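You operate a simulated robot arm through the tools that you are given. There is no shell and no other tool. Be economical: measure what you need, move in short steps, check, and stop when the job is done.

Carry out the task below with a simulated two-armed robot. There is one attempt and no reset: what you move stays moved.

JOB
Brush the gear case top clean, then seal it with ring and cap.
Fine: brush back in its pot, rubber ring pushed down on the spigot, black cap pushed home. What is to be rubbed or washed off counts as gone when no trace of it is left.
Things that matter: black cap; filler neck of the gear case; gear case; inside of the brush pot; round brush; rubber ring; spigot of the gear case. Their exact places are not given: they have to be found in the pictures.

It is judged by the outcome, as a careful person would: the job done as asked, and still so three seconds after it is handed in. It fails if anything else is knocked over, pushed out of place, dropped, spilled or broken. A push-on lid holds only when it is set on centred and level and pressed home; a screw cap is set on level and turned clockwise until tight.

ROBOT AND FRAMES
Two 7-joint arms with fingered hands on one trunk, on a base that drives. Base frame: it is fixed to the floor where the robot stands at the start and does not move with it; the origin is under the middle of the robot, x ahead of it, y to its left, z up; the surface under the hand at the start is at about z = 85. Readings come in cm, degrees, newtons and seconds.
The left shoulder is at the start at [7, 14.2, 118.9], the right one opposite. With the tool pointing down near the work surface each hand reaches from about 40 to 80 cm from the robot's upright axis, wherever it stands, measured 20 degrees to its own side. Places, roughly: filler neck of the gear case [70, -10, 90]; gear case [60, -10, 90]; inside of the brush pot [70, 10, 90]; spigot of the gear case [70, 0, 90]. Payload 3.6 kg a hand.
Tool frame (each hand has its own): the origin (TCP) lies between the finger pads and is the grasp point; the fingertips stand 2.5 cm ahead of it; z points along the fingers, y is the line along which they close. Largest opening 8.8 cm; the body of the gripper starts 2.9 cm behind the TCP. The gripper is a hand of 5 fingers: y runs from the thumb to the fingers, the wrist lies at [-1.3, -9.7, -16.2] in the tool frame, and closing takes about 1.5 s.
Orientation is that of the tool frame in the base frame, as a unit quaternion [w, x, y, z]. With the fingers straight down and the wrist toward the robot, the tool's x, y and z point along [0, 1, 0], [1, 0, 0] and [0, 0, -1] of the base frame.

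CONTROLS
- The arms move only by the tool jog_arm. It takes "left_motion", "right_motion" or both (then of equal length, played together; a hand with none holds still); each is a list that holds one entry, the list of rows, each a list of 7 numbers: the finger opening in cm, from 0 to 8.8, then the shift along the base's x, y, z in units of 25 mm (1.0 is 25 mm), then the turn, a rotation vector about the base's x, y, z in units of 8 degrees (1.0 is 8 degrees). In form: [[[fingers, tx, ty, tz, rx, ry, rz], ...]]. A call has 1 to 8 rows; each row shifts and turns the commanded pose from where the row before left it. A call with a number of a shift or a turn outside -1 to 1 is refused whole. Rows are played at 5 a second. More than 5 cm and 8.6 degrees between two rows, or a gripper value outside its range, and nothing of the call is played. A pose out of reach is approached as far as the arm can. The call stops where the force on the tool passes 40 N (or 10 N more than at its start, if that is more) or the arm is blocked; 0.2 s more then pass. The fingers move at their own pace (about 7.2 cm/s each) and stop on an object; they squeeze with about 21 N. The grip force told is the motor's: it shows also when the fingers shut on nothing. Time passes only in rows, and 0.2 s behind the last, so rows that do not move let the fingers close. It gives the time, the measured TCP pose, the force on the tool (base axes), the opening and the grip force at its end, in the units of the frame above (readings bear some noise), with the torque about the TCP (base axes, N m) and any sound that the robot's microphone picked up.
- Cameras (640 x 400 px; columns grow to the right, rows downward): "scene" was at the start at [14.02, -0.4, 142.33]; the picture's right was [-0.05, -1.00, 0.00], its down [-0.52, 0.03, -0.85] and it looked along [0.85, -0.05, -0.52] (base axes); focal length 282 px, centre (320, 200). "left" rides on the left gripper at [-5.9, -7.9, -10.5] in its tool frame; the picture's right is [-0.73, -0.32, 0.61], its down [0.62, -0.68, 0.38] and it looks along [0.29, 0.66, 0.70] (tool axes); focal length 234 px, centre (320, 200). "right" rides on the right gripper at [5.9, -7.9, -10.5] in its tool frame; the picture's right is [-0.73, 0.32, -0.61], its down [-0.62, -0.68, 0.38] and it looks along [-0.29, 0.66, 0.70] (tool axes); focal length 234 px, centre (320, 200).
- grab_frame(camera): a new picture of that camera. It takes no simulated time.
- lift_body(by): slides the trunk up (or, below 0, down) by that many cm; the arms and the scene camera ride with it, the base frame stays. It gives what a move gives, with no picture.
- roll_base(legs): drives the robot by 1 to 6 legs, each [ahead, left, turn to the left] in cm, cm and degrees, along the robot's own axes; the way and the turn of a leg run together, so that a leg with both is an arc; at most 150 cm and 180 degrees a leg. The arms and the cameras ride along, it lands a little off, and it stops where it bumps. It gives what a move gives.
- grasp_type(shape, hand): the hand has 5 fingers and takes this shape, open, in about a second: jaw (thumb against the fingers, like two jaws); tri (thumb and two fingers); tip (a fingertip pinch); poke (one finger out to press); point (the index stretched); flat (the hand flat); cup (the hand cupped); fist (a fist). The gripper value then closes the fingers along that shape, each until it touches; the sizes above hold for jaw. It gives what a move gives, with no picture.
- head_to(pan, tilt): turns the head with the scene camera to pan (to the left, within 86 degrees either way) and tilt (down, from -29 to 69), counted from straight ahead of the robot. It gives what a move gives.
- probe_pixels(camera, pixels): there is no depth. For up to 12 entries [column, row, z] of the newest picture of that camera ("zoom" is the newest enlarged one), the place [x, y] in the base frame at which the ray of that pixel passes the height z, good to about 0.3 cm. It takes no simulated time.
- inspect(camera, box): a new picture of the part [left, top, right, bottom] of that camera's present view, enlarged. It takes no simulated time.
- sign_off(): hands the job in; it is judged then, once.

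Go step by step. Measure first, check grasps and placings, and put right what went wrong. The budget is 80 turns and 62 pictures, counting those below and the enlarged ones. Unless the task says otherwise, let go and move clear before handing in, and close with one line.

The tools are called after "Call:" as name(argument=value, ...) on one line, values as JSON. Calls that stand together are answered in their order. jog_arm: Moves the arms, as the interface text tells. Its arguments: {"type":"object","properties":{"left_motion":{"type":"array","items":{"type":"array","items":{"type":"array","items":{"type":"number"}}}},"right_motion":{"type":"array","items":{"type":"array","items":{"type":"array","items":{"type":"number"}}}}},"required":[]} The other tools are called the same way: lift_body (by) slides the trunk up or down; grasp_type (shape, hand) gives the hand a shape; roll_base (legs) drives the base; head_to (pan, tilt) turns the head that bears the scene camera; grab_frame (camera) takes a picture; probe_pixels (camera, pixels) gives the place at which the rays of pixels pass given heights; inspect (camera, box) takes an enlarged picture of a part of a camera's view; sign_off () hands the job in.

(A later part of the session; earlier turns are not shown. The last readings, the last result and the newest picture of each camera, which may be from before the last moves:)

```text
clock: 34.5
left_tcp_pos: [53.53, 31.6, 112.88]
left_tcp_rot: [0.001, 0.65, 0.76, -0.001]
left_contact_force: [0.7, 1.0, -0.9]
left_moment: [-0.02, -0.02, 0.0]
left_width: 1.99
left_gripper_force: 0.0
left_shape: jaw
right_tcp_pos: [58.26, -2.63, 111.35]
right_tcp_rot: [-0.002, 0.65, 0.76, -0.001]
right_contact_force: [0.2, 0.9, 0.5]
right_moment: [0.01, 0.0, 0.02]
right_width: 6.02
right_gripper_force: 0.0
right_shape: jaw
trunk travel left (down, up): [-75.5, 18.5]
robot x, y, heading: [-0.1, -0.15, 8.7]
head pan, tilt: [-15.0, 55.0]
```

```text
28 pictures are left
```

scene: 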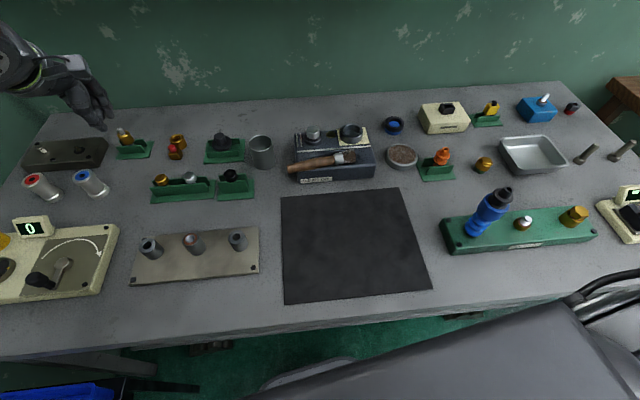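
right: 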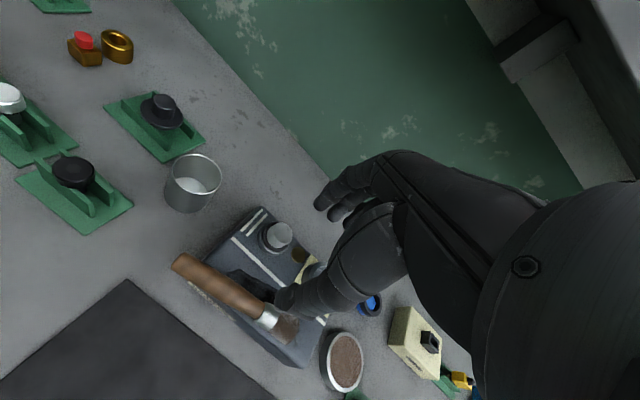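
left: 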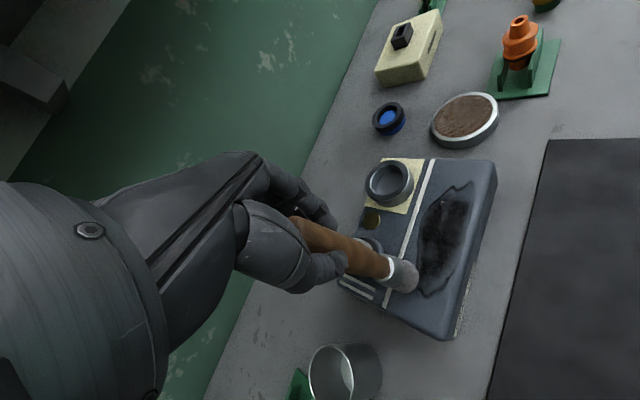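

The projected tool axis at (223,282) falls on the handle, slightly toward its far side. I'll nudge 0.4 cm toward me and descend to z≈93, keeping the tips above the case top.

Call:
jog_arm(right_motion=[[[6, -0.16, 0, -1, 0, 0, 0], [6, 0, 0, -1, 0, 0, 0], [6, 0, 0, -1, 0, 0, 0], [6, 0, 0, -1, 0, 0, 0], [6, 0, 0, -1, 0, 0, 0], [6, 0, 0, -1, 0, 0, 0], [6, 0, 0, -0.9, 0, 0, 0], [6, 0, 0, -0.4, 0, 0, 0]]])

Call:
inspect(camera="right", box=[160, 180, 400, 330])

```text
clock: 36.3
left_tcp_pos: [53.31, 31.53, 112.92]
left_tcp_rot: [0.001, 0.65, 0.76, -0.001]
left_contact_force: [0.2, 0.4, 0.3]
left_moment: [-0.01, 0.01, 0.0]
left_width: 1.99
left_gripper_force: 0.1
left_shape: jaw
right_tcp_pos: [56.13, -6.85, 96.31]
right_tcp_rot: [-0.001, 0.65, 0.76, 0.001]
right_contact_force: [0.2, -0.5, -0.3]
right_moment: [0.0, 0.01, -0.01]
right_width: 6.01
right_gripper_force: 0.1
right_shape: jaw
right hand out of reach, approached as far as the arm can: row 4, 5, 6, 7, 8
trunk travel left (down, up): [-75.5, 18.5]
robot x, y, heading: [0.31, -0.16, 8.6]
head pan, tilt: [-15.0, 55.0]
```

```text
2.67 times, centred on (280, 255) of right
```

zoom: 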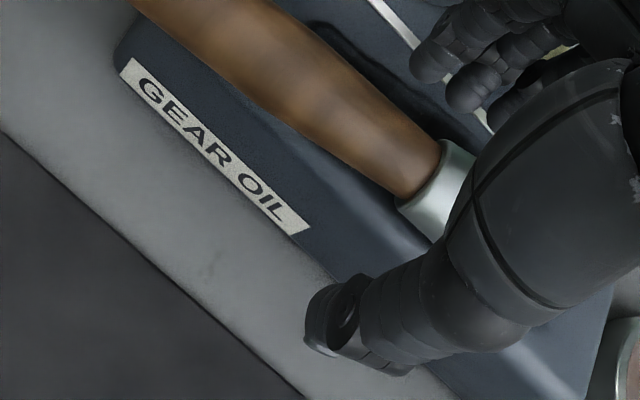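

At that azimuth the arm ran out of reach and drifted to (56.1, -6.9, 96.3) without touching anything. I'll raise it, turn the base 14° further left and lower the trunk by 3 cm.

Call:
jog_arm(right_motion=[[[6, 0, 0, 1, 0, 0, 0], [6, 0, 0, 1, 0, 0, 0], [6, 0, 0, 1, 0, 0, 0], [6, 0, 0, 1, 0, 0, 0], [6, 0, 0, 1, 0, 0, 0]]])

Call:
roll_base(legs=[[0, 0, 15]])

Call:
lift_body(by=-3)

```text
clock: 37.5
left_tcp_pos: [53.15, 31.5, 112.87]
left_tcp_rot: [0.001, 0.65, 0.76, 0.001]
left_contact_force: [-0.1, -1.1, -0.1]
left_moment: [-0.02, -0.03, 0.01]
left_width: 2.0
left_gripper_force: 0.1
left_shape: jaw
right_tcp_pos: [55.96, -6.83, 108.86]
right_tcp_rot: [0.001, 0.649, 0.76, -0.001]
right_contact_force: [-0.1, 0.0, 0.7]
right_moment: [-0.01, -0.01, 0.03]
right_width: 6.04
right_gripper_force: 0.1
right_shape: jaw
trunk travel left (down, up): [-75.5, 18.5]
robot x, y, heading: [0.33, 0.11, 9.0]
head pan, tilt: [-15.0, 55.0]
```

```text
clock: 38.8
left_tcp_pos: [43.27, 44.23, 112.99]
left_tcp_rot: [0.001, 0.545, 0.839, 0.0]
left_contact_force: [-0.3, 0.1, -1.2]
left_moment: [0.02, 0.0, -0.02]
left_width: 1.97
left_gripper_force: 0.1
left_shape: jaw
right_tcp_pos: [56.0, 7.89, 108.75]
right_tcp_rot: [-0.001, 0.545, 0.839, -0.001]
right_contact_force: [0.1, 0.7, -1.4]
right_moment: [0.02, -0.02, 0.0]
right_width: 6.02
right_gripper_force: 0.1
right_shape: jaw
trunk travel left (down, up): [-75.5, 18.5]
robot x, y, heading: [0.16, -0.29, 23.9]
head pan, tilt: [-15.0, 55.0]
```

```text
clock: 39.6
left_tcp_pos: [43.27, 44.3, 110.05]
left_tcp_rot: [0.002, 0.546, 0.838, 0.001]
left_contact_force: [0.3, -0.3, 0.3]
left_moment: [-0.02, 0.02, 0.02]
left_width: 2.0
left_gripper_force: 0.0
left_shape: jaw
right_tcp_pos: [55.85, 7.93, 105.73]
right_tcp_rot: [-0.001, 0.545, 0.838, 0.0]
right_contact_force: [-0.6, 0.4, -0.5]
right_moment: [0.02, 0.0, 0.0]
right_width: 6.02
right_gripper_force: 0.0
right_shape: jaw
trunk travel left (down, up): [-72.5, 21.5]
robot x, y, heading: [0.02, 0.04, 23.8]
head pan, tilt: [-15.0, 55.0]
```

Now I'll counter-rotate the hand 15°, move over the handle and descend partway to check reach.

Call:
jog_arm(right_motion=[[[6, 0.16, -0.86, 0, 0, 0, -0.95], [6, 0.16, -0.86, 0, 0, 0, -0.95], [6, 0.16, -0.86, 0, 0, 0, 0], [6, 0.16, -0.86, 0, 0, 0, 0], [6, 0.16, -0.86, 0, 0, 0, 0], [6, 0, 0, -1, 0, 0, 0], [6, 0, 0, -1, 0, 0, 0], [6, 0, 0, -1, 0, 0, 0]]])

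Call:
grab_frame(camera="right")

```text
clock: 41.4
left_tcp_pos: [43.31, 44.2, 109.95]
left_tcp_rot: [0.001, 0.545, 0.838, 0.001]
left_contact_force: [-0.3, 0.2, -0.4]
left_moment: [0.0, 0.01, 0.02]
left_width: 1.99
left_gripper_force: 0.0
left_shape: jaw
right_tcp_pos: [57.83, -3.0, 97.96]
right_tcp_rot: [-0.002, 0.651, 0.759, 0.0]
right_contact_force: [0.7, 0.2, 0.3]
right_moment: [0.01, 0.02, 0.02]
right_width: 6.02
right_gripper_force: 0.1
right_shape: jaw
trunk travel left (down, up): [-72.5, 21.5]
robot x, y, heading: [0.17, -0.03, 23.7]
head pan, tilt: [-15.0, 55.0]
```

```text
26 pictures are left
```

right: 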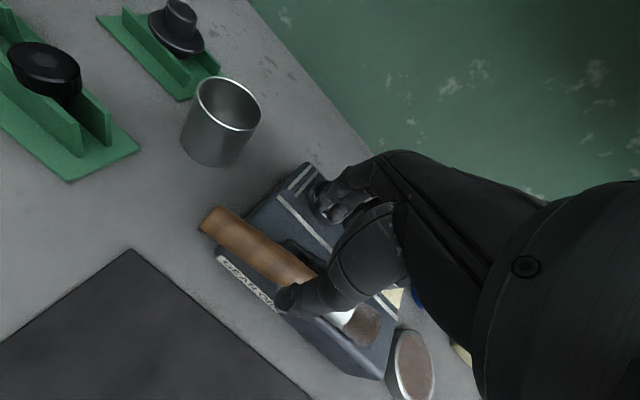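

Reach holds here, and the projected axis at (273,260) is on the handle's centre line. I'll narrow to 4.8 cm to stay clear of the spigot, descend to z≈93 and close.

Call:
jog_arm(right_motion=[[[4.8, 0, 0, 0, 0, 0, 0], [4.8, 0, 0, -0.6, 0, 0, 0], [4.8, 0, 0, -0.6, 0, 0, 0], [4.8, 0, 0, -0.5, 0, 0, 0], [4.8, 0, 0, -0.3, 0, 0, 0], [4.8, 0, 0, 0, 0, 0, 0]]])

Call:
jog_arm(right_motion=[[[3, 0, 0, 0, 0, 0, 0], [1.5, 0, 0, 0, 0, 0, 0], [0, 0, 0, 0, 0, 0, 0], [0, 0, 0, 0, 0, 0, 0], [0, 0, 0, 0, 0, 0, 0], [0, 0, 0, 0, 0, 0, 0], [0, 0, 0, 0, 0, 0, 0]]])

Call:
inspect(camera="right", box=[160, 150, 400, 300])

```text
clock: 42.8
left_tcp_pos: [43.32, 44.3, 109.96]
left_tcp_rot: [0.001, 0.545, 0.838, 0.0]
left_contact_force: [0.1, 0.4, 0.3]
left_moment: [0.01, 0.03, -0.05]
left_width: 1.99
left_gripper_force: 0.0
left_shape: jaw
right_tcp_pos: [57.72, -2.87, 93.19]
right_tcp_rot: [0.0, 0.651, 0.759, 0.0]
right_contact_force: [-0.2, 0.1, 0.5]
right_moment: [0.0, -0.01, -0.01]
right_width: 4.86
right_gripper_force: 0.1
right_shape: jaw
trunk travel left (down, up): [-72.5, 21.5]
robot x, y, heading: [-0.09, -0.18, 23.9]
head pan, tilt: [-15.0, 55.0]
```

```text
clock: 44.4
left_tcp_pos: [43.19, 44.28, 110.1]
left_tcp_rot: [0.001, 0.546, 0.838, 0.001]
left_contact_force: [-0.9, -0.2, -0.2]
left_moment: [0.0, -0.03, -0.01]
left_width: 2.01
left_gripper_force: 0.0
left_shape: jaw
right_tcp_pos: [57.77, -2.98, 93.23]
right_tcp_rot: [0.0, 0.651, 0.759, 0.0]
right_contact_force: [0.0, 0.4, -0.3]
right_moment: [-0.02, 0.04, 0.04]
right_width: 1.86
right_gripper_force: 21.1
right_shape: jaw
trunk travel left (down, up): [-72.5, 21.5]
robot x, y, heading: [-0.09, -0.3, 24.0]
head pan, tilt: [-15.0, 55.0]
```

```text
2.67 times, centred on (280, 225) of right
```

zoom: 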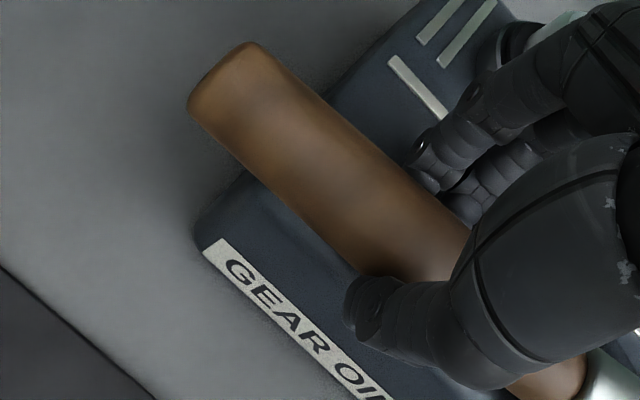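

The brush is gripped at 1.86 cm. I'll lift 12.5 cm, then start rotating so the bristles point down.

Call:
jog_arm(right_motion=[[[0, 0, 0, 0.6, 0, 0, 0], [0, 0, 0, 1, 0, 0, 0], [0, 0, 0, 1, 0, 0, 0], [0, 0, 0, 1, 0, 0, 0], [0, 0, 0, 1, 0, 0, 0], [0, 0, 0, 0.4, 0, 0, 0]]])

Call:
jog_arm(right_motion=[[[0, 0, 0, 0, 0.95, 0.15, 0], [0, 0, 0, 0, 0.95, 0.15, 0], [0, 0, 0, 0, 0.95, 0.15, 0], [0, 0, 0, 0, 0.95, 0.15, 0], [0, 0, 0, 0, 0.95, 0.15, 0], [0, 0, 0, 0, 0.95, 0.15, 0], [0, 0, 0, 0, 0.95, 0.15, 0], [0, 0, 0, 0, 0.95, 0.15, 0]]])

Call:
head_to(pan=-28, tilt=50)

Call:
grab_frame(camera="scene")

```text
clock: 45.8
left_tcp_pos: [43.27, 44.27, 109.89]
left_tcp_rot: [0.001, 0.546, 0.838, 0.0]
left_contact_force: [0.1, 0.2, 0.0]
left_moment: [0.01, 0.02, -0.01]
left_width: 2.0
left_gripper_force: 0.1
left_shape: jaw
right_tcp_pos: [57.8, -2.94, 105.7]
right_tcp_rot: [-0.001, 0.651, 0.759, 0.0]
right_contact_force: [-0.2, -0.6, -0.6]
right_moment: [0.06, 0.0, -0.02]
right_width: 1.86
right_gripper_force: 20.9
right_shape: jaw
trunk travel left (down, up): [-72.5, 21.5]
robot x, y, heading: [0.05, 0.42, 24.1]
head pan, tilt: [-15.0, 55.0]
```

```text
clock: 47.6
left_tcp_pos: [43.22, 44.21, 109.89]
left_tcp_rot: [0.001, 0.545, 0.838, -0.001]
left_contact_force: [0.6, -0.1, 0.4]
left_moment: [0.0, -0.03, -0.01]
left_width: 1.99
left_gripper_force: 0.0
left_shape: jaw
right_tcp_pos: [57.87, -2.91, 105.82]
right_tcp_rot: [-0.391, 0.559, 0.651, 0.333]
right_contact_force: [0.0, 0.2, -1.9]
right_moment: [0.03, -0.01, -0.02]
right_width: 1.86
right_gripper_force: 21.0
right_shape: jaw
trunk travel left (down, up): [-72.5, 21.5]
robot x, y, heading: [-0.15, 0.02, 23.9]
head pan, tilt: [-15.0, 55.0]
```

```text
clock: 48.3
left_tcp_pos: [43.24, 44.26, 109.99]
left_tcp_rot: [0.0, 0.546, 0.838, 0.0]
left_contact_force: [-0.1, 0.8, -0.6]
left_moment: [0.01, -0.03, 0.0]
left_width: 1.99
left_gripper_force: 0.1
left_shape: jaw
right_tcp_pos: [57.85, -2.88, 105.84]
right_tcp_rot: [-0.389, 0.559, 0.653, 0.331]
right_contact_force: [0.6, 1.0, -1.8]
right_moment: [-0.04, -0.04, 0.01]
right_width: 1.87
right_gripper_force: 20.1
right_shape: jaw
trunk travel left (down, up): [-72.5, 21.5]
robot x, y, heading: [0.04, 0.29, 23.9]
head pan, tilt: [-28.0, 50.0]
```

```text
24 pictures are left
```

scene: 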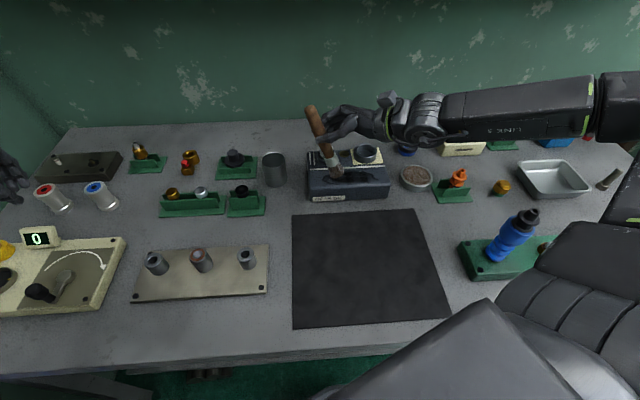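

The rotation works and the brush is held firmly. I'll rotate 16° more to near vertical, shift to x≈60.3, and view up close.

Call:
jog_arm(right_motion=[[[0, 0.5, 0.1, 0, 0.95, 0.15, 0], [0, 0.5, 0.1, 0, 0.95, 0.15, 0], [0, 0, 0, -0.6, 0, 0, 0], [0, 0, 0, 0, 0, 0, 0]]])

Call:
inspect(camera="scene", box=[290, 90, 410, 205])

```text
clock: 49.3
left_tcp_pos: [43.21, 44.25, 109.81]
left_tcp_rot: [0.002, 0.545, 0.838, 0.001]
left_contact_force: [-0.3, 0.5, 0.2]
left_moment: [-0.01, -0.01, -0.01]
left_width: 2.0
left_gripper_force: 0.0
left_shape: jaw
right_tcp_pos: [60.46, -2.53, 104.34]
right_tcp_rot: [-0.475, 0.509, 0.594, 0.404]
right_contact_force: [0.0, -0.5, -1.0]
right_moment: [-0.01, -0.04, -0.04]
right_width: 1.84
right_gripper_force: 20.4
right_shape: jaw
trunk travel left (down, up): [-72.5, 21.5]
robot x, y, heading: [-0.24, -0.17, 23.8]
head pan, tilt: [-28.0, 50.0]
```

```text
3.48 times, centred on (350, 148) of scene
```

zoom: 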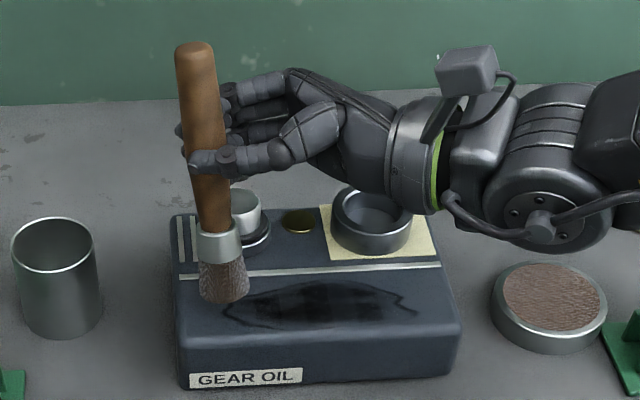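

The brush is nearly vertical and held well, with its tip above the smear's left end at zoom (225,298). I'll descend gently to contact.

Call:
jog_arm(right_motion=[[[0, 0, 0, -0.4, 0, 0, 0], [0, 0, 0, -0.4, 0, 0, 0], [0, 0, 0, -0.1, 0, 0, 0], [0, 0, 0, -0.1, 0, 0, 0], [0, 0, 0, 0, 0, 0, 0]]])

```text
clock: 50.5
left_tcp_pos: [43.18, 44.34, 109.98]
left_tcp_rot: [0.001, 0.545, 0.838, 0.001]
left_contact_force: [-0.4, -0.4, 0.2]
left_moment: [0.0, 0.02, -0.01]
left_width: 2.0
left_gripper_force: 0.0
left_shape: jaw
right_tcp_pos: [60.36, -2.3, 101.82]
right_tcp_rot: [-0.474, 0.509, 0.595, 0.403]
right_contact_force: [0.1, 0.1, -0.7]
right_moment: [-0.03, -0.01, 0.02]
right_width: 1.88
right_gripper_force: 21.4
right_shape: jaw
trunk travel left (down, up): [-72.5, 21.5]
robot x, y, heading: [-0.04, 0.24, 24.0]
head pan, tilt: [-28.0, 50.0]
```

Call:
jog_arm(right_motion=[[[0, 0, 0, -0.12, 0, 0, 0], [0, 0, 0, -0.1, 0, 0, 0], [0, 0, 0, 0, 0, 0, 0]]])

Call:
inspect(camera="scene", box=[290, 90, 410, 205])

```text
clock: 51.3
left_tcp_pos: [43.17, 44.25, 109.98]
left_tcp_rot: [0.0, 0.545, 0.839, 0.0]
left_contact_force: [-0.9, -0.3, -0.1]
left_moment: [-0.02, 0.0, -0.06]
left_width: 2.01
left_gripper_force: 0.0
left_shape: jaw
right_tcp_pos: [60.33, -2.35, 101.29]
right_tcp_rot: [-0.474, 0.509, 0.594, 0.403]
right_contact_force: [0.1, 0.1, 0.0]
right_moment: [0.0, 0.0, 0.02]
right_width: 1.87
right_gripper_force: 20.7
right_shape: jaw
trunk travel left (down, up): [-72.5, 21.5]
robot x, y, heading: [0.11, -0.44, 24.1]
head pan, tilt: [-28.0, 50.0]
```

```text
3.48 times, centred on (350, 148) of scene
```

zoom: 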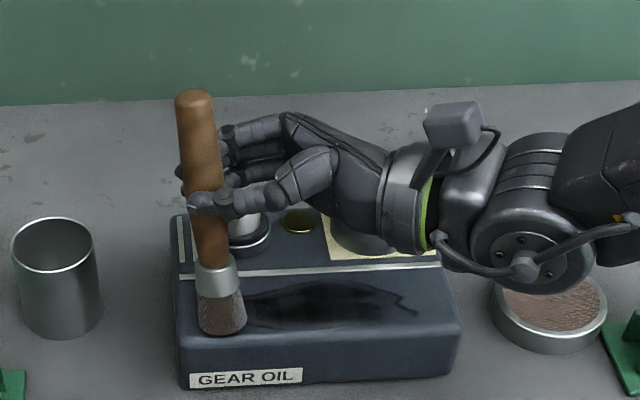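

Force is near zero with the tip about to touch. I'll probe the tip and smear extents in this view.

Call:
probe_pixels(camera="scene", pixels=[[321.8, 182, 90], [326, 177, 90], [378, 177, 90], [352, 171, 90], [352, 184.5, 90]])

Call:
jog_arm(right_motion=[[[0, 0, 0, -0.08, 0, 0, 0], [0, 0, 0, -0.06, 0, 0, 0], [0, 0, 0, 0, 0, 0, 0]]])

```text
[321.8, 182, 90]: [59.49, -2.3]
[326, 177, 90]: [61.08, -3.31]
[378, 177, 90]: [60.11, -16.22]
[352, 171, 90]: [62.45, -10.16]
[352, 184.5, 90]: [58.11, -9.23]
```

```text
clock: 52.1
left_tcp_pos: [43.01, 44.19, 110.03]
left_tcp_rot: [0.002, 0.546, 0.838, 0.001]
left_contact_force: [-0.2, -0.4, -0.1]
left_moment: [-0.03, 0.02, 0.0]
left_width: 1.97
left_gripper_force: 0.0
left_shape: jaw
right_tcp_pos: [60.24, -2.34, 101.09]
right_tcp_rot: [-0.473, 0.508, 0.596, 0.405]
right_contact_force: [0.6, -0.2, 9.8]
right_moment: [0.18, -0.08, 0.02]
right_width: 1.89
right_gripper_force: 20.9
right_shape: jaw
trunk travel left (down, up): [-72.5, 21.5]
robot x, y, heading: [-0.05, -0.1, 24.1]
head pan, tilt: [-28.0, 50.0]
```

Contact is 9.8 N with the tip at (59.5, -2.3). I'll zigzag across the smear in x strokes while stepping toward -y.

Call:
jog_arm(right_motion=[[[0, 1, -0.2, 0, 0, 0, 0], [0, -1, -0.3, 0, 0, 0, 0], [0, 1, -0.3, 0, 0, 0, 0], [0, -1, -0.3, 0, 0, 0, 0], [0, 1, -0.3, 0, 0, 0, 0], [0, -1, -0.3, 0, 0, 0, 0], [0, 1, -0.3, 0, 0, 0, 0], [0, -1, -0.3, 0, 0, 0, 0]]])

Call:
inspect(camera="scene", box=[290, 90, 410, 205])

```text
clock: 53.9
left_tcp_pos: [43.19, 44.21, 109.96]
left_tcp_rot: [0.002, 0.545, 0.838, 0.001]
left_contact_force: [0.5, -0.7, -0.3]
left_moment: [0.01, -0.01, -0.02]
left_width: 2.0
left_gripper_force: 0.0
left_shape: jaw
right_tcp_pos: [60.4, -8.38, 101.21]
right_tcp_rot: [-0.474, 0.509, 0.595, 0.404]
right_contact_force: [-0.4, 0.1, -1.0]
right_moment: [-0.05, 0.01, -0.02]
right_width: 1.9
right_gripper_force: 21.4
right_shape: jaw
trunk travel left (down, up): [-72.5, 21.5]
robot x, y, heading: [0.41, 0.18, 24.0]
head pan, tilt: [-28.0, 50.0]
```

```text
3.48 times, centred on (350, 148) of scene
```

zoom: 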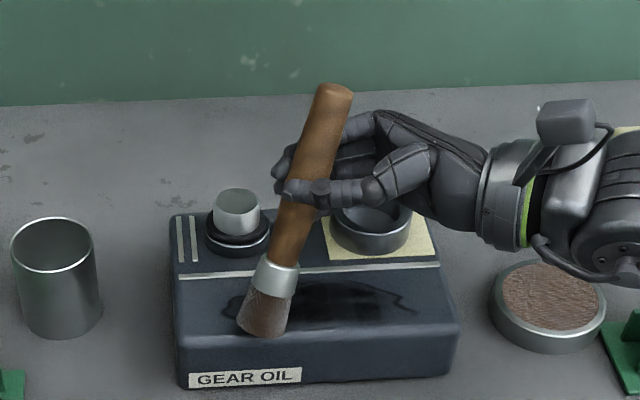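

The brush tilted and lost contact, with the tip trailing at about y=-5. I'll press slightly and zigzag back toward +y, which rights the brush while scrubbing.

Call:
jog_arm(right_motion=[[[0, 0, 0.2, -0.1, 0, 0, 0], [0, 0.9, 0.3, -0.05, 0, 0, 0], [0, -0.9, 0.3, 0, 0, 0, 0], [0, 1, 0.3, 0, 0, 0, 0], [0, -1, 0.3, 0, 0, 0, 0], [0, 1, 0.3, 0, 0, 0, 0], [0, -1, 0.3, 0, 0, 0, 0], [0, 1, 0.3, 0, 0, 0, 0]]])

Call:
inspect(camera="scene", box=[290, 90, 410, 205])

```text
clock: 55.7
left_tcp_pos: [43.27, 44.36, 109.85]
left_tcp_rot: [0.001, 0.545, 0.839, 0.0]
left_contact_force: [0.9, -0.2, 0.4]
left_moment: [0.05, 0.03, 0.0]
left_width: 2.0
left_gripper_force: 0.1
left_shape: jaw
right_tcp_pos: [62.89, -2.22, 100.43]
right_tcp_rot: [-0.475, 0.51, 0.594, 0.402]
right_contact_force: [-0.7, 0.5, 2.7]
right_moment: [0.02, 0.13, 0.03]
right_width: 1.68
right_gripper_force: 20.9
right_shape: jaw
trunk travel left (down, up): [-72.5, 21.5]
robot x, y, heading: [0.3, -0.12, 23.8]
head pan, tilt: [-28.0, 50.0]
```

```text
3.48 times, centred on (350, 148) of scene
```

zoom: 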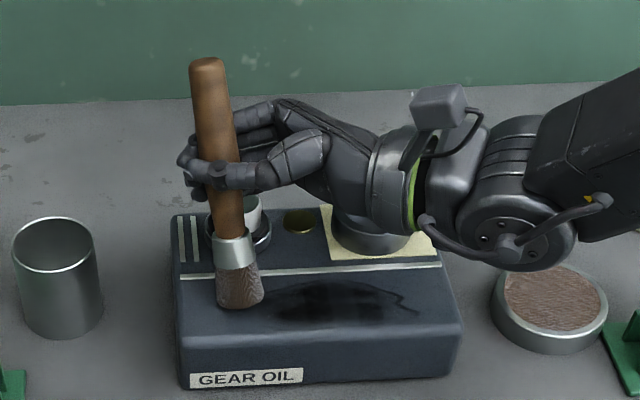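

The left part of the smear is fully gone and the brush is upright again. I'll continue with x strokes, lifting for each y step so the brush doesn't pivot.

Call:
jog_arm(right_motion=[[[0, 0, -0.6, 0.15, 0, 0, 0], [0, -1, 0, -0.15, 0, 0, 0], [0, 1, 0, 0, 0, 0, 0], [0, -1, 0, 0, 0, 0, 0], [0, 0, -0.6, 0.15, 0, 0, 0], [0, 1, 0, -0.15, 0, 0, 0], [0, -1, 0, 0, 0, 0, 0], [0, 1, 0, 0, 0, 0, 0]]])

Call:
jog_arm(right_motion=[[[0, 0, -0.6, 0.15, 0, 0, 0], [0, -1, 0, -0.15, 0, 0, 0], [0, 1, 0, 0, 0, 0, 0], [0, -1, 0, 0, 0, 0, 0], [0, 0, -0.6, 0.15, 0, 0, 0], [0, 1, 0, -0.15, 0, 0, 0], [0, -1, 0, 0, 0, 0, 0], [0, 1, 0, 0, 0, 0, 0]]])

Call:
inspect(camera="scene", box=[290, 90, 410, 205])

```text
clock: 57.5
left_tcp_pos: [43.32, 44.27, 109.97]
left_tcp_rot: [0.001, 0.545, 0.838, 0.0]
left_contact_force: [0.9, -0.8, -0.2]
left_moment: [0.0, 0.02, 0.03]
left_width: 2.01
left_gripper_force: 0.1
left_shape: jaw
right_tcp_pos: [62.98, -5.31, 100.45]
right_tcp_rot: [-0.474, 0.509, 0.594, 0.403]
right_contact_force: [-0.3, 0.0, 1.3]
right_moment: [-0.03, 0.02, -0.01]
right_width: 1.47
right_gripper_force: 21.2
right_shape: jaw
trunk travel left (down, up): [-72.5, 21.5]
robot x, y, heading: [0.0, -0.41, 24.0]
head pan, tilt: [-28.0, 50.0]
```

```text
clock: 59.3
left_tcp_pos: [43.42, 44.36, 109.75]
left_tcp_rot: [0.002, 0.545, 0.838, 0.0]
left_contact_force: [-0.2, -0.4, 0.8]
left_moment: [0.01, 0.0, -0.01]
left_width: 1.99
left_gripper_force: 0.0
left_shape: jaw
right_tcp_pos: [62.96, -8.22, 100.45]
right_tcp_rot: [-0.474, 0.509, 0.595, 0.403]
right_contact_force: [0.2, -0.3, 1.0]
right_moment: [0.01, -0.03, 0.04]
right_width: 1.45
right_gripper_force: 20.8
right_shape: jaw
trunk travel left (down, up): [-72.5, 21.5]
robot x, y, heading: [0.1, 0.09, 23.7]
head pan, tilt: [-28.0, 50.0]
```

```text
3.48 times, centred on (350, 148) of scene
```

zoom: 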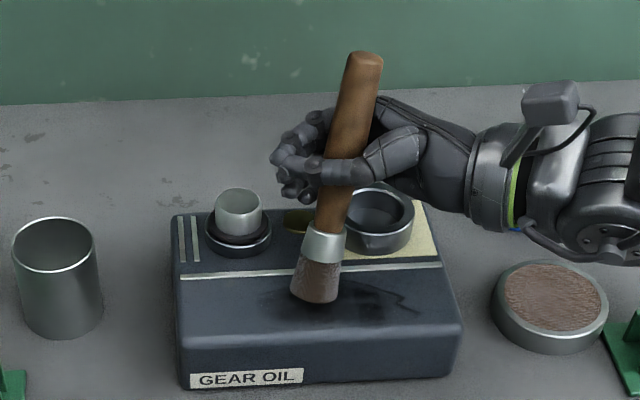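

The smear is cleaned to about zoom x=290, but the finger width fell to 1.45, so the handle shifted in the grip. I'll check it with the right camera.

Call:
grab_frame(camera="right")

```text
18 pictures are left
```

right: 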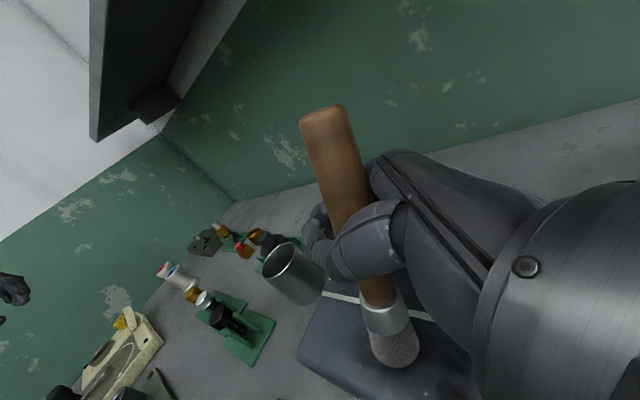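

The handle now sits deeper, wrapped by thumb and palm, and the hold is secure. I'll continue the lifted x strokes toward -y with slightly more pressure.

Call:
jog_arm(right_motion=[[[0, -1, 0, -0.06, 0, 0, 0], [0, 1, 0, 0, 0, 0, 0], [0, 0, -0.6, 0.15, 0, 0, 0], [0, -1, 0, -0.15, 0, 0, 0], [0, 1, 0, 0, 0, 0, 0], [0, -1, -0.3, 0, 0, 0, 0], [0, 1, 0, 0, 0, 0, 0], [0, -1, 0, 0, 0, 0, 0]]])

Call:
jog_arm(right_motion=[[[0, 0, -0.6, 0.15, 0, 0, 0], [0, 1, 0, -0.15, 0, 0, 0], [0, -1, 0, 0, 0, 0, 0], [0, 1, 0, 0, 0, 0, 0], [0, 0, -0.6, 0.15, 0, 0, 0], [0, -1, 0, -0.15, 0, 0, 0], [0, 1, 0, 0, 0, 0, 0], [0, -1, 0, 0, 0, 0, 0]]])

Call:
inspect(camera="scene", box=[290, 90, 410, 205])

```text
clock: 61.1
left_tcp_pos: [43.01, 44.3, 110.18]
left_tcp_rot: [0.002, 0.545, 0.838, 0.001]
left_contact_force: [-0.3, 0.5, 0.9]
left_moment: [0.0, 0.0, 0.02]
left_width: 2.02
left_gripper_force: 0.1
left_shape: jaw
right_tcp_pos: [60.33, -10.75, 100.54]
right_tcp_rot: [-0.474, 0.509, 0.594, 0.404]
right_contact_force: [0.4, -0.1, 0.0]
right_moment: [0.01, -0.01, -0.03]
right_width: 1.41
right_gripper_force: 20.6
right_shape: jaw
trunk travel left (down, up): [-72.5, 21.5]
robot x, y, heading: [0.03, 0.11, 24.0]
head pan, tilt: [-28.0, 50.0]
```

```text
clock: 62.9
left_tcp_pos: [43.02, 44.33, 110.06]
left_tcp_rot: [0.001, 0.545, 0.838, 0.001]
left_contact_force: [-0.6, 0.0, 0.3]
left_moment: [0.02, -0.02, 0.01]
left_width: 2.0
left_gripper_force: 0.0
left_shape: jaw
right_tcp_pos: [60.21, -13.74, 100.41]
right_tcp_rot: [-0.474, 0.509, 0.595, 0.404]
right_contact_force: [-0.9, 0.0, -0.3]
right_moment: [-0.02, -0.03, -0.01]
right_width: 1.45
right_gripper_force: 21.4
right_shape: jaw
trunk travel left (down, up): [-72.5, 21.5]
robot x, y, heading: [0.16, 0.08, 23.6]
head pan, tilt: [-28.0, 50.0]
```

```text
3.48 times, centred on (350, 148) of scene
```

zoom: 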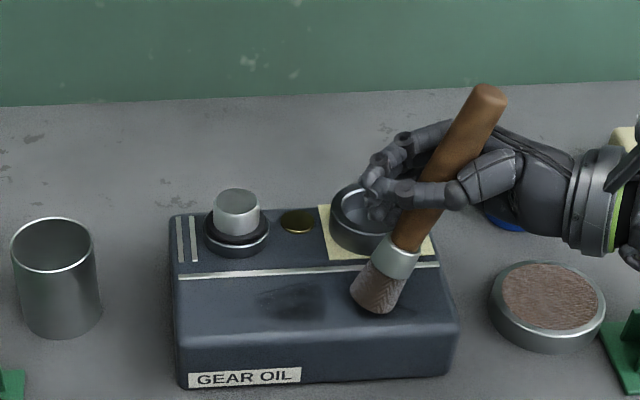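

Only a faint patch remains near zoom (290,300), about (60.8, -7). I'll press slightly and zigzag back in +y over it, which also rights the brush.

Call:
jog_arm(right_motion=[[[0, 1, 0.2, -0.12, 0, 0, 0], [0, -1, 0.3, 0, 0, 0, 0], [0, 1, 0.3, 0, 0, 0, 0], [0, -1, 0.3, 0, 0, 0, 0], [0, 1, 0.3, 0, 0, 0, 0], [0, -1, 0.3, 0, 0, 0, 0], [0, 1, 0.3, 0, 0, 0, 0], [0, -1, 0.3, 0, 0, 0, 0]]])

Call:
jog_arm(right_motion=[[[0, 1, 0.2, 0, 0, 0, 0], [0, -1, 0.2, 0, 0, 0, 0], [0, 1, 0.2, 0, 0, 0, 0], [0, -1, 0.2, 0, 0, 0, 0], [0, 1, 0.2, 0, 0, 0, 0], [0, -1, 0.2, 0, 0, 0, 0], [0, 1, 0, 0, 0, 0, 0], [0, -1, 0.2, 0, 0, 0, 0]]])

Call:
inspect(camera="scene", box=[290, 90, 410, 205])

```text
clock: 64.7
left_tcp_pos: [43.11, 44.25, 109.99]
left_tcp_rot: [0.001, 0.545, 0.838, 0.001]
left_contact_force: [-0.9, 0.3, 0.2]
left_moment: [-0.01, 0.02, 0.03]
left_width: 2.02
left_gripper_force: 0.0
left_shape: jaw
right_tcp_pos: [60.22, -7.84, 100.14]
right_tcp_rot: [-0.473, 0.509, 0.595, 0.404]
right_contact_force: [-0.2, -0.6, 0.5]
right_moment: [-0.01, -0.02, -0.02]
right_width: 1.41
right_gripper_force: 21.4
right_shape: jaw
trunk travel left (down, up): [-72.5, 21.5]
robot x, y, heading: [0.3, -0.19, 24.0]
head pan, tilt: [-28.0, 50.0]
```

```text
clock: 66.5
left_tcp_pos: [43.13, 44.25, 110.01]
left_tcp_rot: [0.001, 0.545, 0.838, 0.002]
left_contact_force: [-0.2, -0.1, -0.3]
left_moment: [0.02, -0.01, -0.01]
left_width: 1.99
left_gripper_force: 0.1
left_shape: jaw
right_tcp_pos: [60.18, -4.49, 99.94]
right_tcp_rot: [-0.474, 0.508, 0.595, 0.404]
right_contact_force: [-0.6, 0.5, -0.5]
right_moment: [0.01, 0.04, -0.01]
right_width: 1.43
right_gripper_force: 21.0
right_shape: jaw
trunk travel left (down, up): [-72.5, 21.5]
robot x, y, heading: [-0.48, 0.35, 24.1]
head pan, tilt: [-28.0, 50.0]
```

```text
3.48 times, centred on (350, 148) of scene
```

zoom: 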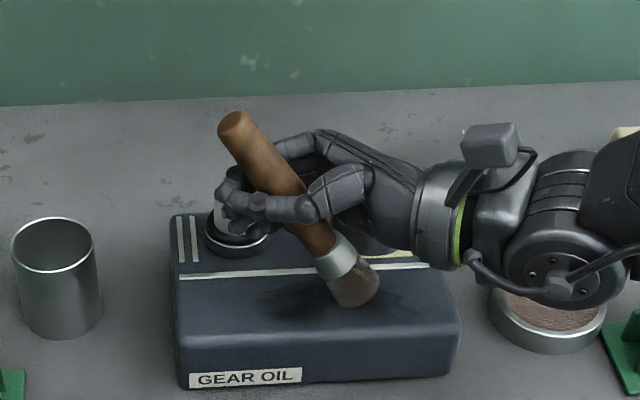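

The brush now leans the other way with its tip at y≈-11.5, and a faint patch stays near y=-7. I'll lift, shift +y so the tip lands on the patch, and stroke in x only.

Call:
jog_arm(right_motion=[[[0, 0, 0, 0.8, 0, 0, 0], [0, 0, 0.9, 0, 0, 0, 0], [0, 0, 0.7, 0, 0, 0, 0], [0, 0, 0, -0.8, 0, 0, 0], [0, 1, 0, -0.1, 0, 0, 0], [0, -1, 0, 0, 0, 0, 0], [0, 1, 0, 0, 0, 0, 0], [0, -1, 0, 0, 0, 0, 0]]])

Call:
jog_arm(right_motion=[[[0, 1, 0.15, -0.03, 0, 0, 0], [0, -1, 0.15, 0, 0, 0, 0], [0, 1, 0.15, 0, 0, 0, 0], [0, -1, 0.15, 0, 0, 0, 0], [0, 1, 0.15, 0, 0, 0, 0], [0, -1, 0.15, 0, 0, 0, 0], [0, 1, 0.15, 0, 0, 0, 0], [0, -1, 0.15, 0, 0, 0, 0]]])

Call:
inspect(camera="scene", box=[290, 90, 410, 205])

```text
clock: 68.3
left_tcp_pos: [43.14, 44.15, 110.05]
left_tcp_rot: [0.002, 0.545, 0.838, 0.001]
left_contact_force: [-1.1, 1.0, -0.8]
left_moment: [0.01, -0.02, 0.0]
left_width: 2.0
left_gripper_force: 0.1
left_shape: jaw
right_tcp_pos: [60.27, -0.28, 99.96]
right_tcp_rot: [-0.474, 0.509, 0.595, 0.404]
right_contact_force: [-0.2, -0.2, 1.6]
right_moment: [-0.12, -0.06, 0.03]
right_width: 1.44
right_gripper_force: 21.1
right_shape: jaw
trunk travel left (down, up): [-72.5, 21.5]
robot x, y, heading: [-0.14, 0.18, 23.9]
head pan, tilt: [-28.0, 50.0]
```

```text
clock: 70.1
left_tcp_pos: [43.18, 44.21, 110.0]
left_tcp_rot: [0.001, 0.546, 0.838, 0.002]
left_contact_force: [0.1, 0.6, 0.0]
left_moment: [0.04, -0.02, 0.0]
left_width: 1.98
left_gripper_force: 0.0
left_shape: jaw
right_tcp_pos: [60.34, 2.74, 99.87]
right_tcp_rot: [-0.474, 0.508, 0.595, 0.404]
right_contact_force: [1.1, 0.2, 2.2]
right_moment: [-0.22, -0.09, 0.08]
right_width: 1.42
right_gripper_force: 20.7
right_shape: jaw
trunk travel left (down, up): [-72.5, 21.5]
robot x, y, heading: [0.05, 0.01, 23.8]
head pan, tilt: [-28.0, 50.0]
```

```text
3.48 times, centred on (350, 148) of scene
```

zoom: 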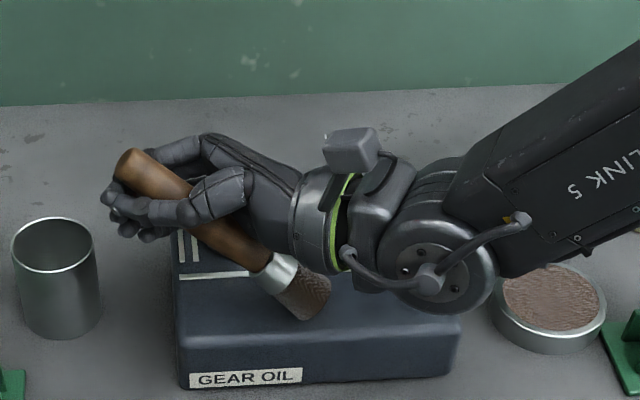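

The area around the tip looks clean, but the brush now leans ~50°. I'll drag -y while rising along the tip's arc so the brush rights itself, then lift and inspect.

Call:
jog_arm(right_motion=[[[0, 0, -0.5, 0.41, 0, 0, 0], [0, 0, -0.5, 0.31, 0, 0, 0], [0, 0, -0.5, 0.23, 0, 0, 0], [0, 0, -0.5, 0.17, 0, 0, 0], [0, 0, -0.5, 0.11, 0, 0, 0]]])

Call:
inspect(camera="scene", box=[290, 90, 410, 205])

```text
clock: 71.3
left_tcp_pos: [43.07, 44.23, 109.98]
left_tcp_rot: [0.002, 0.546, 0.838, 0.0]
left_contact_force: [-0.6, -0.4, -0.6]
left_moment: [-0.01, -0.03, 0.01]
left_width: 1.99
left_gripper_force: 0.1
left_shape: jaw
right_tcp_pos: [60.5, -3.77, 102.88]
right_tcp_rot: [-0.474, 0.509, 0.594, 0.404]
right_contact_force: [-0.5, -0.8, -0.1]
right_moment: [-0.02, 0.0, -0.01]
right_width: 1.42
right_gripper_force: 21.4
right_shape: jaw
trunk travel left (down, up): [-72.5, 21.5]
robot x, y, heading: [0.24, 0.14, 23.8]
head pan, tilt: [-28.0, 50.0]
```

```text
3.48 times, centred on (350, 148) of scene
```

zoom: 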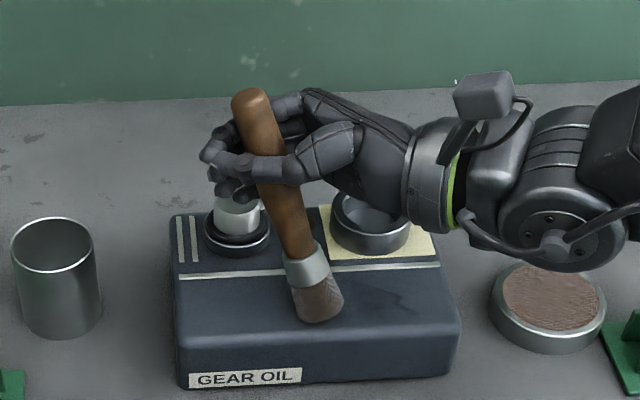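

The brush is nearly upright again. I'll lift clear and inspect the case top closely for traces.

Call:
jog_arm(right_motion=[[[0, 0, 0.5, 1, 0, 0, 0], [0, 0, 0.5, 1, 0, 0, 0], [0, 0, 0.6, 1, 0, 0, 0], [0, 0, 0, 0.5, 0, 0, 0]]])

Call:
inspect(camera="scene", box=[300, 145, 400, 208])

```text
clock: 72.3
left_tcp_pos: [43.24, 44.26, 109.95]
left_tcp_rot: [0.001, 0.545, 0.838, 0.0]
left_contact_force: [0.0, 0.0, 0.9]
left_moment: [0.02, 0.04, -0.03]
left_width: 1.99
left_gripper_force: 0.2
left_shape: jaw
right_tcp_pos: [60.3, 0.32, 111.51]
right_tcp_rot: [-0.474, 0.509, 0.594, 0.404]
right_contact_force: [-0.1, 0.1, 0.3]
right_moment: [-0.01, 0.0, -0.02]
right_width: 1.4
right_gripper_force: 21.4
right_shape: jaw
trunk travel left (down, up): [-72.5, 21.5]
robot x, y, heading: [0.2, -0.01, 24.0]
head pan, tilt: [-28.0, 50.0]
```

```text
6.35 times, centred on (350, 176) of scene
```

zoom: 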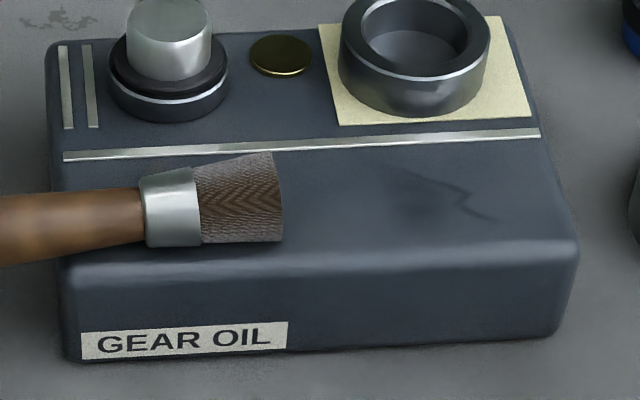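

The brush slipped out on lifting (width 1.4 means closed on nothing) and lies on the case with its handle overhanging the left side. A faint trace line remains near zoom (440,200). I'll probe both from this picture.

Call:
probe_pixels(camera="zoom", pixels=[[283, 197, 91.3], [145, 210, 91.3], [0, 228, 91.3], [395, 175, 90], [460, 195, 90], [490, 218, 90], [410, 215, 90], [62, 258, 90]])

Call:
grab_frame(camera="scene")

```text
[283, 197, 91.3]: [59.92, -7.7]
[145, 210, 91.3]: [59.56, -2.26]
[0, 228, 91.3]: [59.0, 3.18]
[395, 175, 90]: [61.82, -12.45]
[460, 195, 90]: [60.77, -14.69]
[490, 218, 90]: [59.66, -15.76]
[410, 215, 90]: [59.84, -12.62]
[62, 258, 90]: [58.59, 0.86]
```

```text
12 pictures are left
```

scene: 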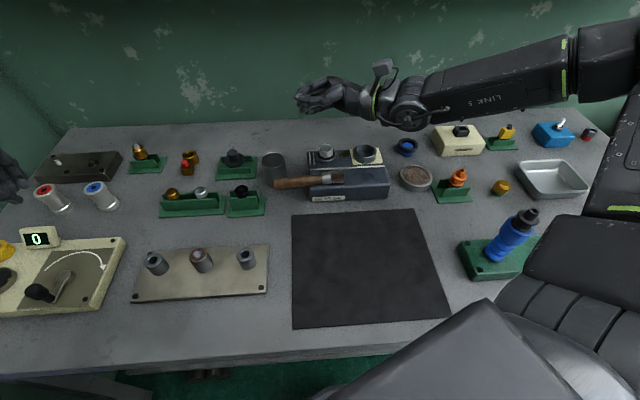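

The handle overhangs in free air left of the case (y≈1 to 9, x≈59), so a deep right-hand grip is possible. I'll open, rotate the hand back to pointing down and position it above (59.1, 4.2).

Call:
jog_arm(right_motion=[[[6, 0, 0, 0, -0.95, -0.15, 0], [6, 0, 0, 0, -0.95, -0.15, 0], [6, 0, 0, 0, -0.95, -0.15, 0], [6, 0, 0, 0, -0.95, -0.15, 0], [6, 0, 0, 0, -0.95, -0.15, 0], [6, 0, 0, 0, -0.95, -0.15, 0], [6, 0, 0, 0, -0.95, -0.15, 0], [6, 0, 0, 0, -0.95, -0.15, 0]]])

Call:
jog_arm(right_motion=[[[6, 0, 0.4, 0, -0.95, -0.15, 0], [6, -0.2, 0.4, 0, -0.95, -0.15, 0], [6, -0.2, 0.4, 0, 0, 0, -0.6], [6, -0.1, 0.35, -0.5, 0, 0, 0], [6, 0, 0, -1, 0, 0, 0], [6, 0, 0, -1, 0, 0, 0], [6, 0, 0, 0, 0, 0, 0]]])

Call:
grab_frame(camera="right")

```text
clock: 74.1
left_tcp_pos: [43.17, 44.25, 109.89]
left_tcp_rot: [0.002, 0.545, 0.838, 0.0]
left_contact_force: [-0.1, -0.4, 0.1]
left_moment: [0.0, 0.0, -0.01]
left_width: 2.01
left_gripper_force: 0.2
left_shape: jaw
right_tcp_pos: [60.85, 0.57, 111.77]
right_tcp_rot: [-0.126, 0.641, 0.747, 0.127]
right_contact_force: [-0.3, 0.4, -0.2]
right_moment: [0.01, 0.04, 0.03]
right_width: 5.94
right_gripper_force: 0.0
right_shape: jaw
right hand out of reach, approached as far as the arm can: row 6
trunk travel left (down, up): [-72.5, 21.5]
robot x, y, heading: [0.19, 0.04, 24.3]
head pan, tilt: [-28.0, 50.0]
```

```text
clock: 75.7
left_tcp_pos: [43.23, 44.31, 110.05]
left_tcp_rot: [0.001, 0.545, 0.838, 0.0]
left_contact_force: [0.3, -0.4, 0.3]
left_moment: [0.0, 0.01, 0.02]
left_width: 2.02
left_gripper_force: 0.0
left_shape: jaw
right_tcp_pos: [59.67, 4.2, 105.44]
right_tcp_rot: [-0.024, 0.68, 0.732, 0.041]
right_contact_force: [-0.4, -0.6, -0.1]
right_moment: [-0.01, 0.03, -0.01]
right_width: 5.95
right_gripper_force: 0.2
right_shape: jaw
trunk travel left (down, up): [-72.5, 21.5]
robot x, y, heading: [-0.1, 0.27, 23.9]
head pan, tilt: [-28.0, 50.0]
```

```text
11 pictures are left
```

right: 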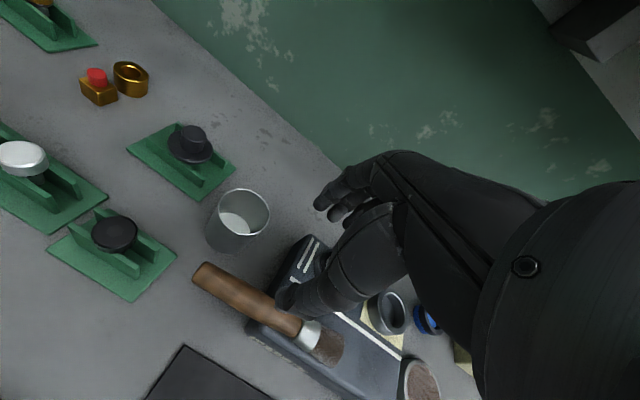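

The projected axis point (241,274) sits beside the handle. I'll probe handle pixels in this picture to place it exactly.

Call:
probe_pixels(camera="right", pixels=[[203, 274, 91.3], [241, 296, 91.3], [300, 329, 91.3], [332, 346, 91.3], [241, 274, 91.3], [238, 205, 91.5], [235, 228, 85], [193, 140, 91.4]])

Call:
probe_pixels(camera="scene", pixels=[[276, 183, 91.3], [322, 179, 91.3], [343, 176, 91.3], [272, 158, 91.5], [273, 183, 85], [406, 141, 88], [406, 144, 88], [325, 146, 95], [366, 149, 92]])

```text
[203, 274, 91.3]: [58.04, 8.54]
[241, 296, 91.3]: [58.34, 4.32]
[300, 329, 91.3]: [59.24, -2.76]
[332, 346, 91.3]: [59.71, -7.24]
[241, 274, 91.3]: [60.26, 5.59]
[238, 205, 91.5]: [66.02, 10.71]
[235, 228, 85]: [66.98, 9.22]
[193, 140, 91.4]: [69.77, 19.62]
```

```text
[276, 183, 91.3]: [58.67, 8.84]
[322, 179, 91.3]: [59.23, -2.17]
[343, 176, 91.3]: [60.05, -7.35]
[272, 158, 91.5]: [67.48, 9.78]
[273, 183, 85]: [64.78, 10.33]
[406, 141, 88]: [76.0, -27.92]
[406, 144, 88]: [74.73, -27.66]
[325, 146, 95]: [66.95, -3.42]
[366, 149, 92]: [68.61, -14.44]
```

Both cameras agree the handle is at (58.5, 5) and z=91.3. I'll straighten the hand, shift over it at y≈5.4, descend and close deeply around it.

Call:
jog_arm(right_motion=[[[5.2, -0.44, 0.48, 0, -0.66, 0.15, 0], [5.2, 0, 0, -0.95, 0, 0, 0], [5.2, 0, 0, -0.95, 0, 0, 0], [5.2, 0, 0, -0.95, 0, 0, 0], [5.2, 0, 0, -0.95, 0, 0, 0], [5.2, 0, 0, -0.95, 0, 0, 0], [5.2, 0, 0, -0.9, 0, 0, 0], [5.2, 0, 0, 0, 0, 0, 0]]])

```text
clock: 77.5
left_tcp_pos: [43.21, 44.26, 109.99]
left_tcp_rot: [0.0, 0.545, 0.838, 0.0]
left_contact_force: [-0.6, 0.5, 0.3]
left_moment: [-0.01, 0.02, 0.02]
left_width: 2.0
left_gripper_force: 0.0
left_shape: jaw
right_tcp_pos: [58.27, 4.0, 92.59]
right_tcp_rot: [-0.001, 0.68, 0.733, 0.002]
right_contact_force: [-0.4, 0.3, 0.2]
right_moment: [-0.01, 0.0, 0.0]
right_width: 5.23
right_gripper_force: 0.1
right_shape: jaw
right hand out of reach, approached as far as the arm can: row 6, 7
trunk travel left (down, up): [-72.5, 21.5]
robot x, y, heading: [-0.05, 0.13, 24.0]
head pan, tilt: [-28.0, 50.0]
```

The arm hit its reach limit at z=92.6, directly over the handle. Lowering the trunk 1.5 cm takes the hand straight down, then I close.

Call:
lift_body(by=-1.5)

Call:
jog_arm(right_motion=[[[3, 0, 0, 0, 0, 0, 0], [1.5, 0, 0, 0, 0, 0, 0], [0, 0, 0, 0, 0, 0, 0], [0, 0, 0, 0, 0, 0, 0], [0, 0, 0, 0, 0, 0, 0], [0, 0, 0, 0, 0, 0, 0], [0, 0, 0, 0, 0, 0, 0]]])

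```text
clock: 78.2
left_tcp_pos: [42.97, 44.37, 108.6]
left_tcp_rot: [0.003, 0.546, 0.838, 0.001]
left_contact_force: [-0.1, -0.2, 1.0]
left_moment: [-0.01, 0.02, 0.0]
left_width: 2.02
left_gripper_force: 0.1
left_shape: jaw
right_tcp_pos: [58.07, 4.02, 91.42]
right_tcp_rot: [0.001, 0.68, 0.734, 0.003]
right_contact_force: [-4.7, -0.5, 18.5]
right_moment: [-0.68, -0.72, -0.22]
right_width: 5.24
right_gripper_force: 0.1
right_shape: jaw
trunk travel left (down, up): [-71.0, 23.0]
robot x, y, heading: [0.0, -0.26, 23.9]
head pan, tilt: [-28.0, 50.0]
```

```text
clock: 79.8
left_tcp_pos: [42.88, 44.33, 108.56]
left_tcp_rot: [0.003, 0.545, 0.838, 0.001]
left_contact_force: [-0.4, -0.3, -1.3]
left_moment: [-0.01, 0.01, 0.0]
left_width: 1.97
left_gripper_force: 0.1
left_shape: jaw
right_tcp_pos: [57.93, 3.98, 91.27]
right_tcp_rot: [0.001, 0.68, 0.733, 0.003]
right_contact_force: [-4.7, 0.2, 18.9]
right_moment: [-0.64, -0.73, -0.18]
right_width: 1.04
right_gripper_force: 20.8
right_shape: jaw
trunk travel left (down, up): [-71.0, 23.0]
robot x, y, heading: [-0.44, 0.19, 24.1]
head pan, tilt: [-28.0, 50.0]
```

There's an 18 N upward force and the width is only 1.04, so a finger is resting on something and the grip looks doubtful. I'll look.

Call:
inspect(camera="scene", box=[250, 100, 390, 210])

```text
3.64 times, centred on (320, 155) of scene
```

zoom: 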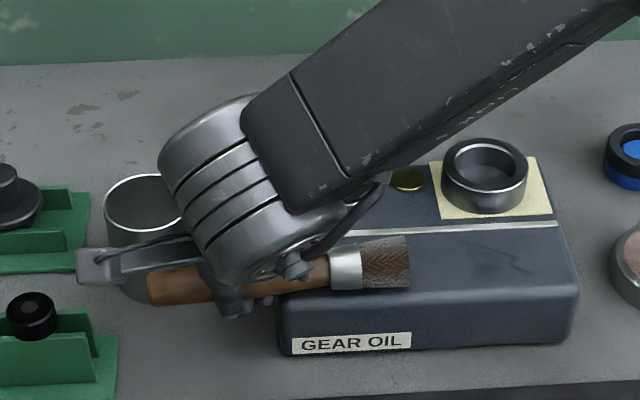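

The moment reading puts that contact on the case's left edge (index finger), and the fingers do reach under the handle. I'll lift gently and see whether the brush comes along.

Call:
jog_arm(right_motion=[[[0, 0, 0, 0.4, 0, 0, 0], [0, 0, 0, 0.6, 0, 0, 0], [0, 0, 0, 0.8, 0, 0, 0], [0, 0, 0, 0.8, 0, 0, 0], [0, 0, 0, 0, 0, 0, 0]]])

Call:
inspect(camera="right", box=[160, 150, 440, 370])

```text
clock: 81.0
left_tcp_pos: [43.29, 44.21, 108.43]
left_tcp_rot: [0.001, 0.545, 0.838, 0.0]
left_contact_force: [0.2, -0.5, 0.4]
left_moment: [0.0, 0.04, 0.05]
left_width: 1.98
left_gripper_force: 0.1
left_shape: jaw
right_tcp_pos: [58.17, 3.89, 97.63]
right_tcp_rot: [-0.001, 0.68, 0.733, 0.002]
right_contact_force: [0.4, -0.3, -1.0]
right_moment: [0.08, 0.04, -0.01]
right_width: 0.98
right_gripper_force: 21.4
right_shape: jaw
trunk travel left (down, up): [-71.0, 23.0]
robot x, y, heading: [-0.37, -0.08, 23.8]
head pan, tilt: [-28.0, 50.0]
```

```text
1.82 times, centred on (300, 260) of right
```

zoom: 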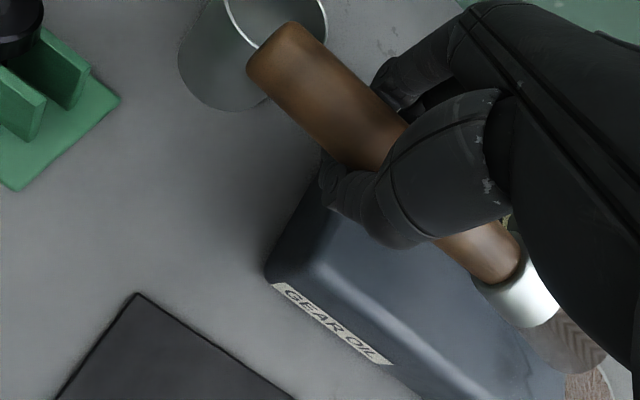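

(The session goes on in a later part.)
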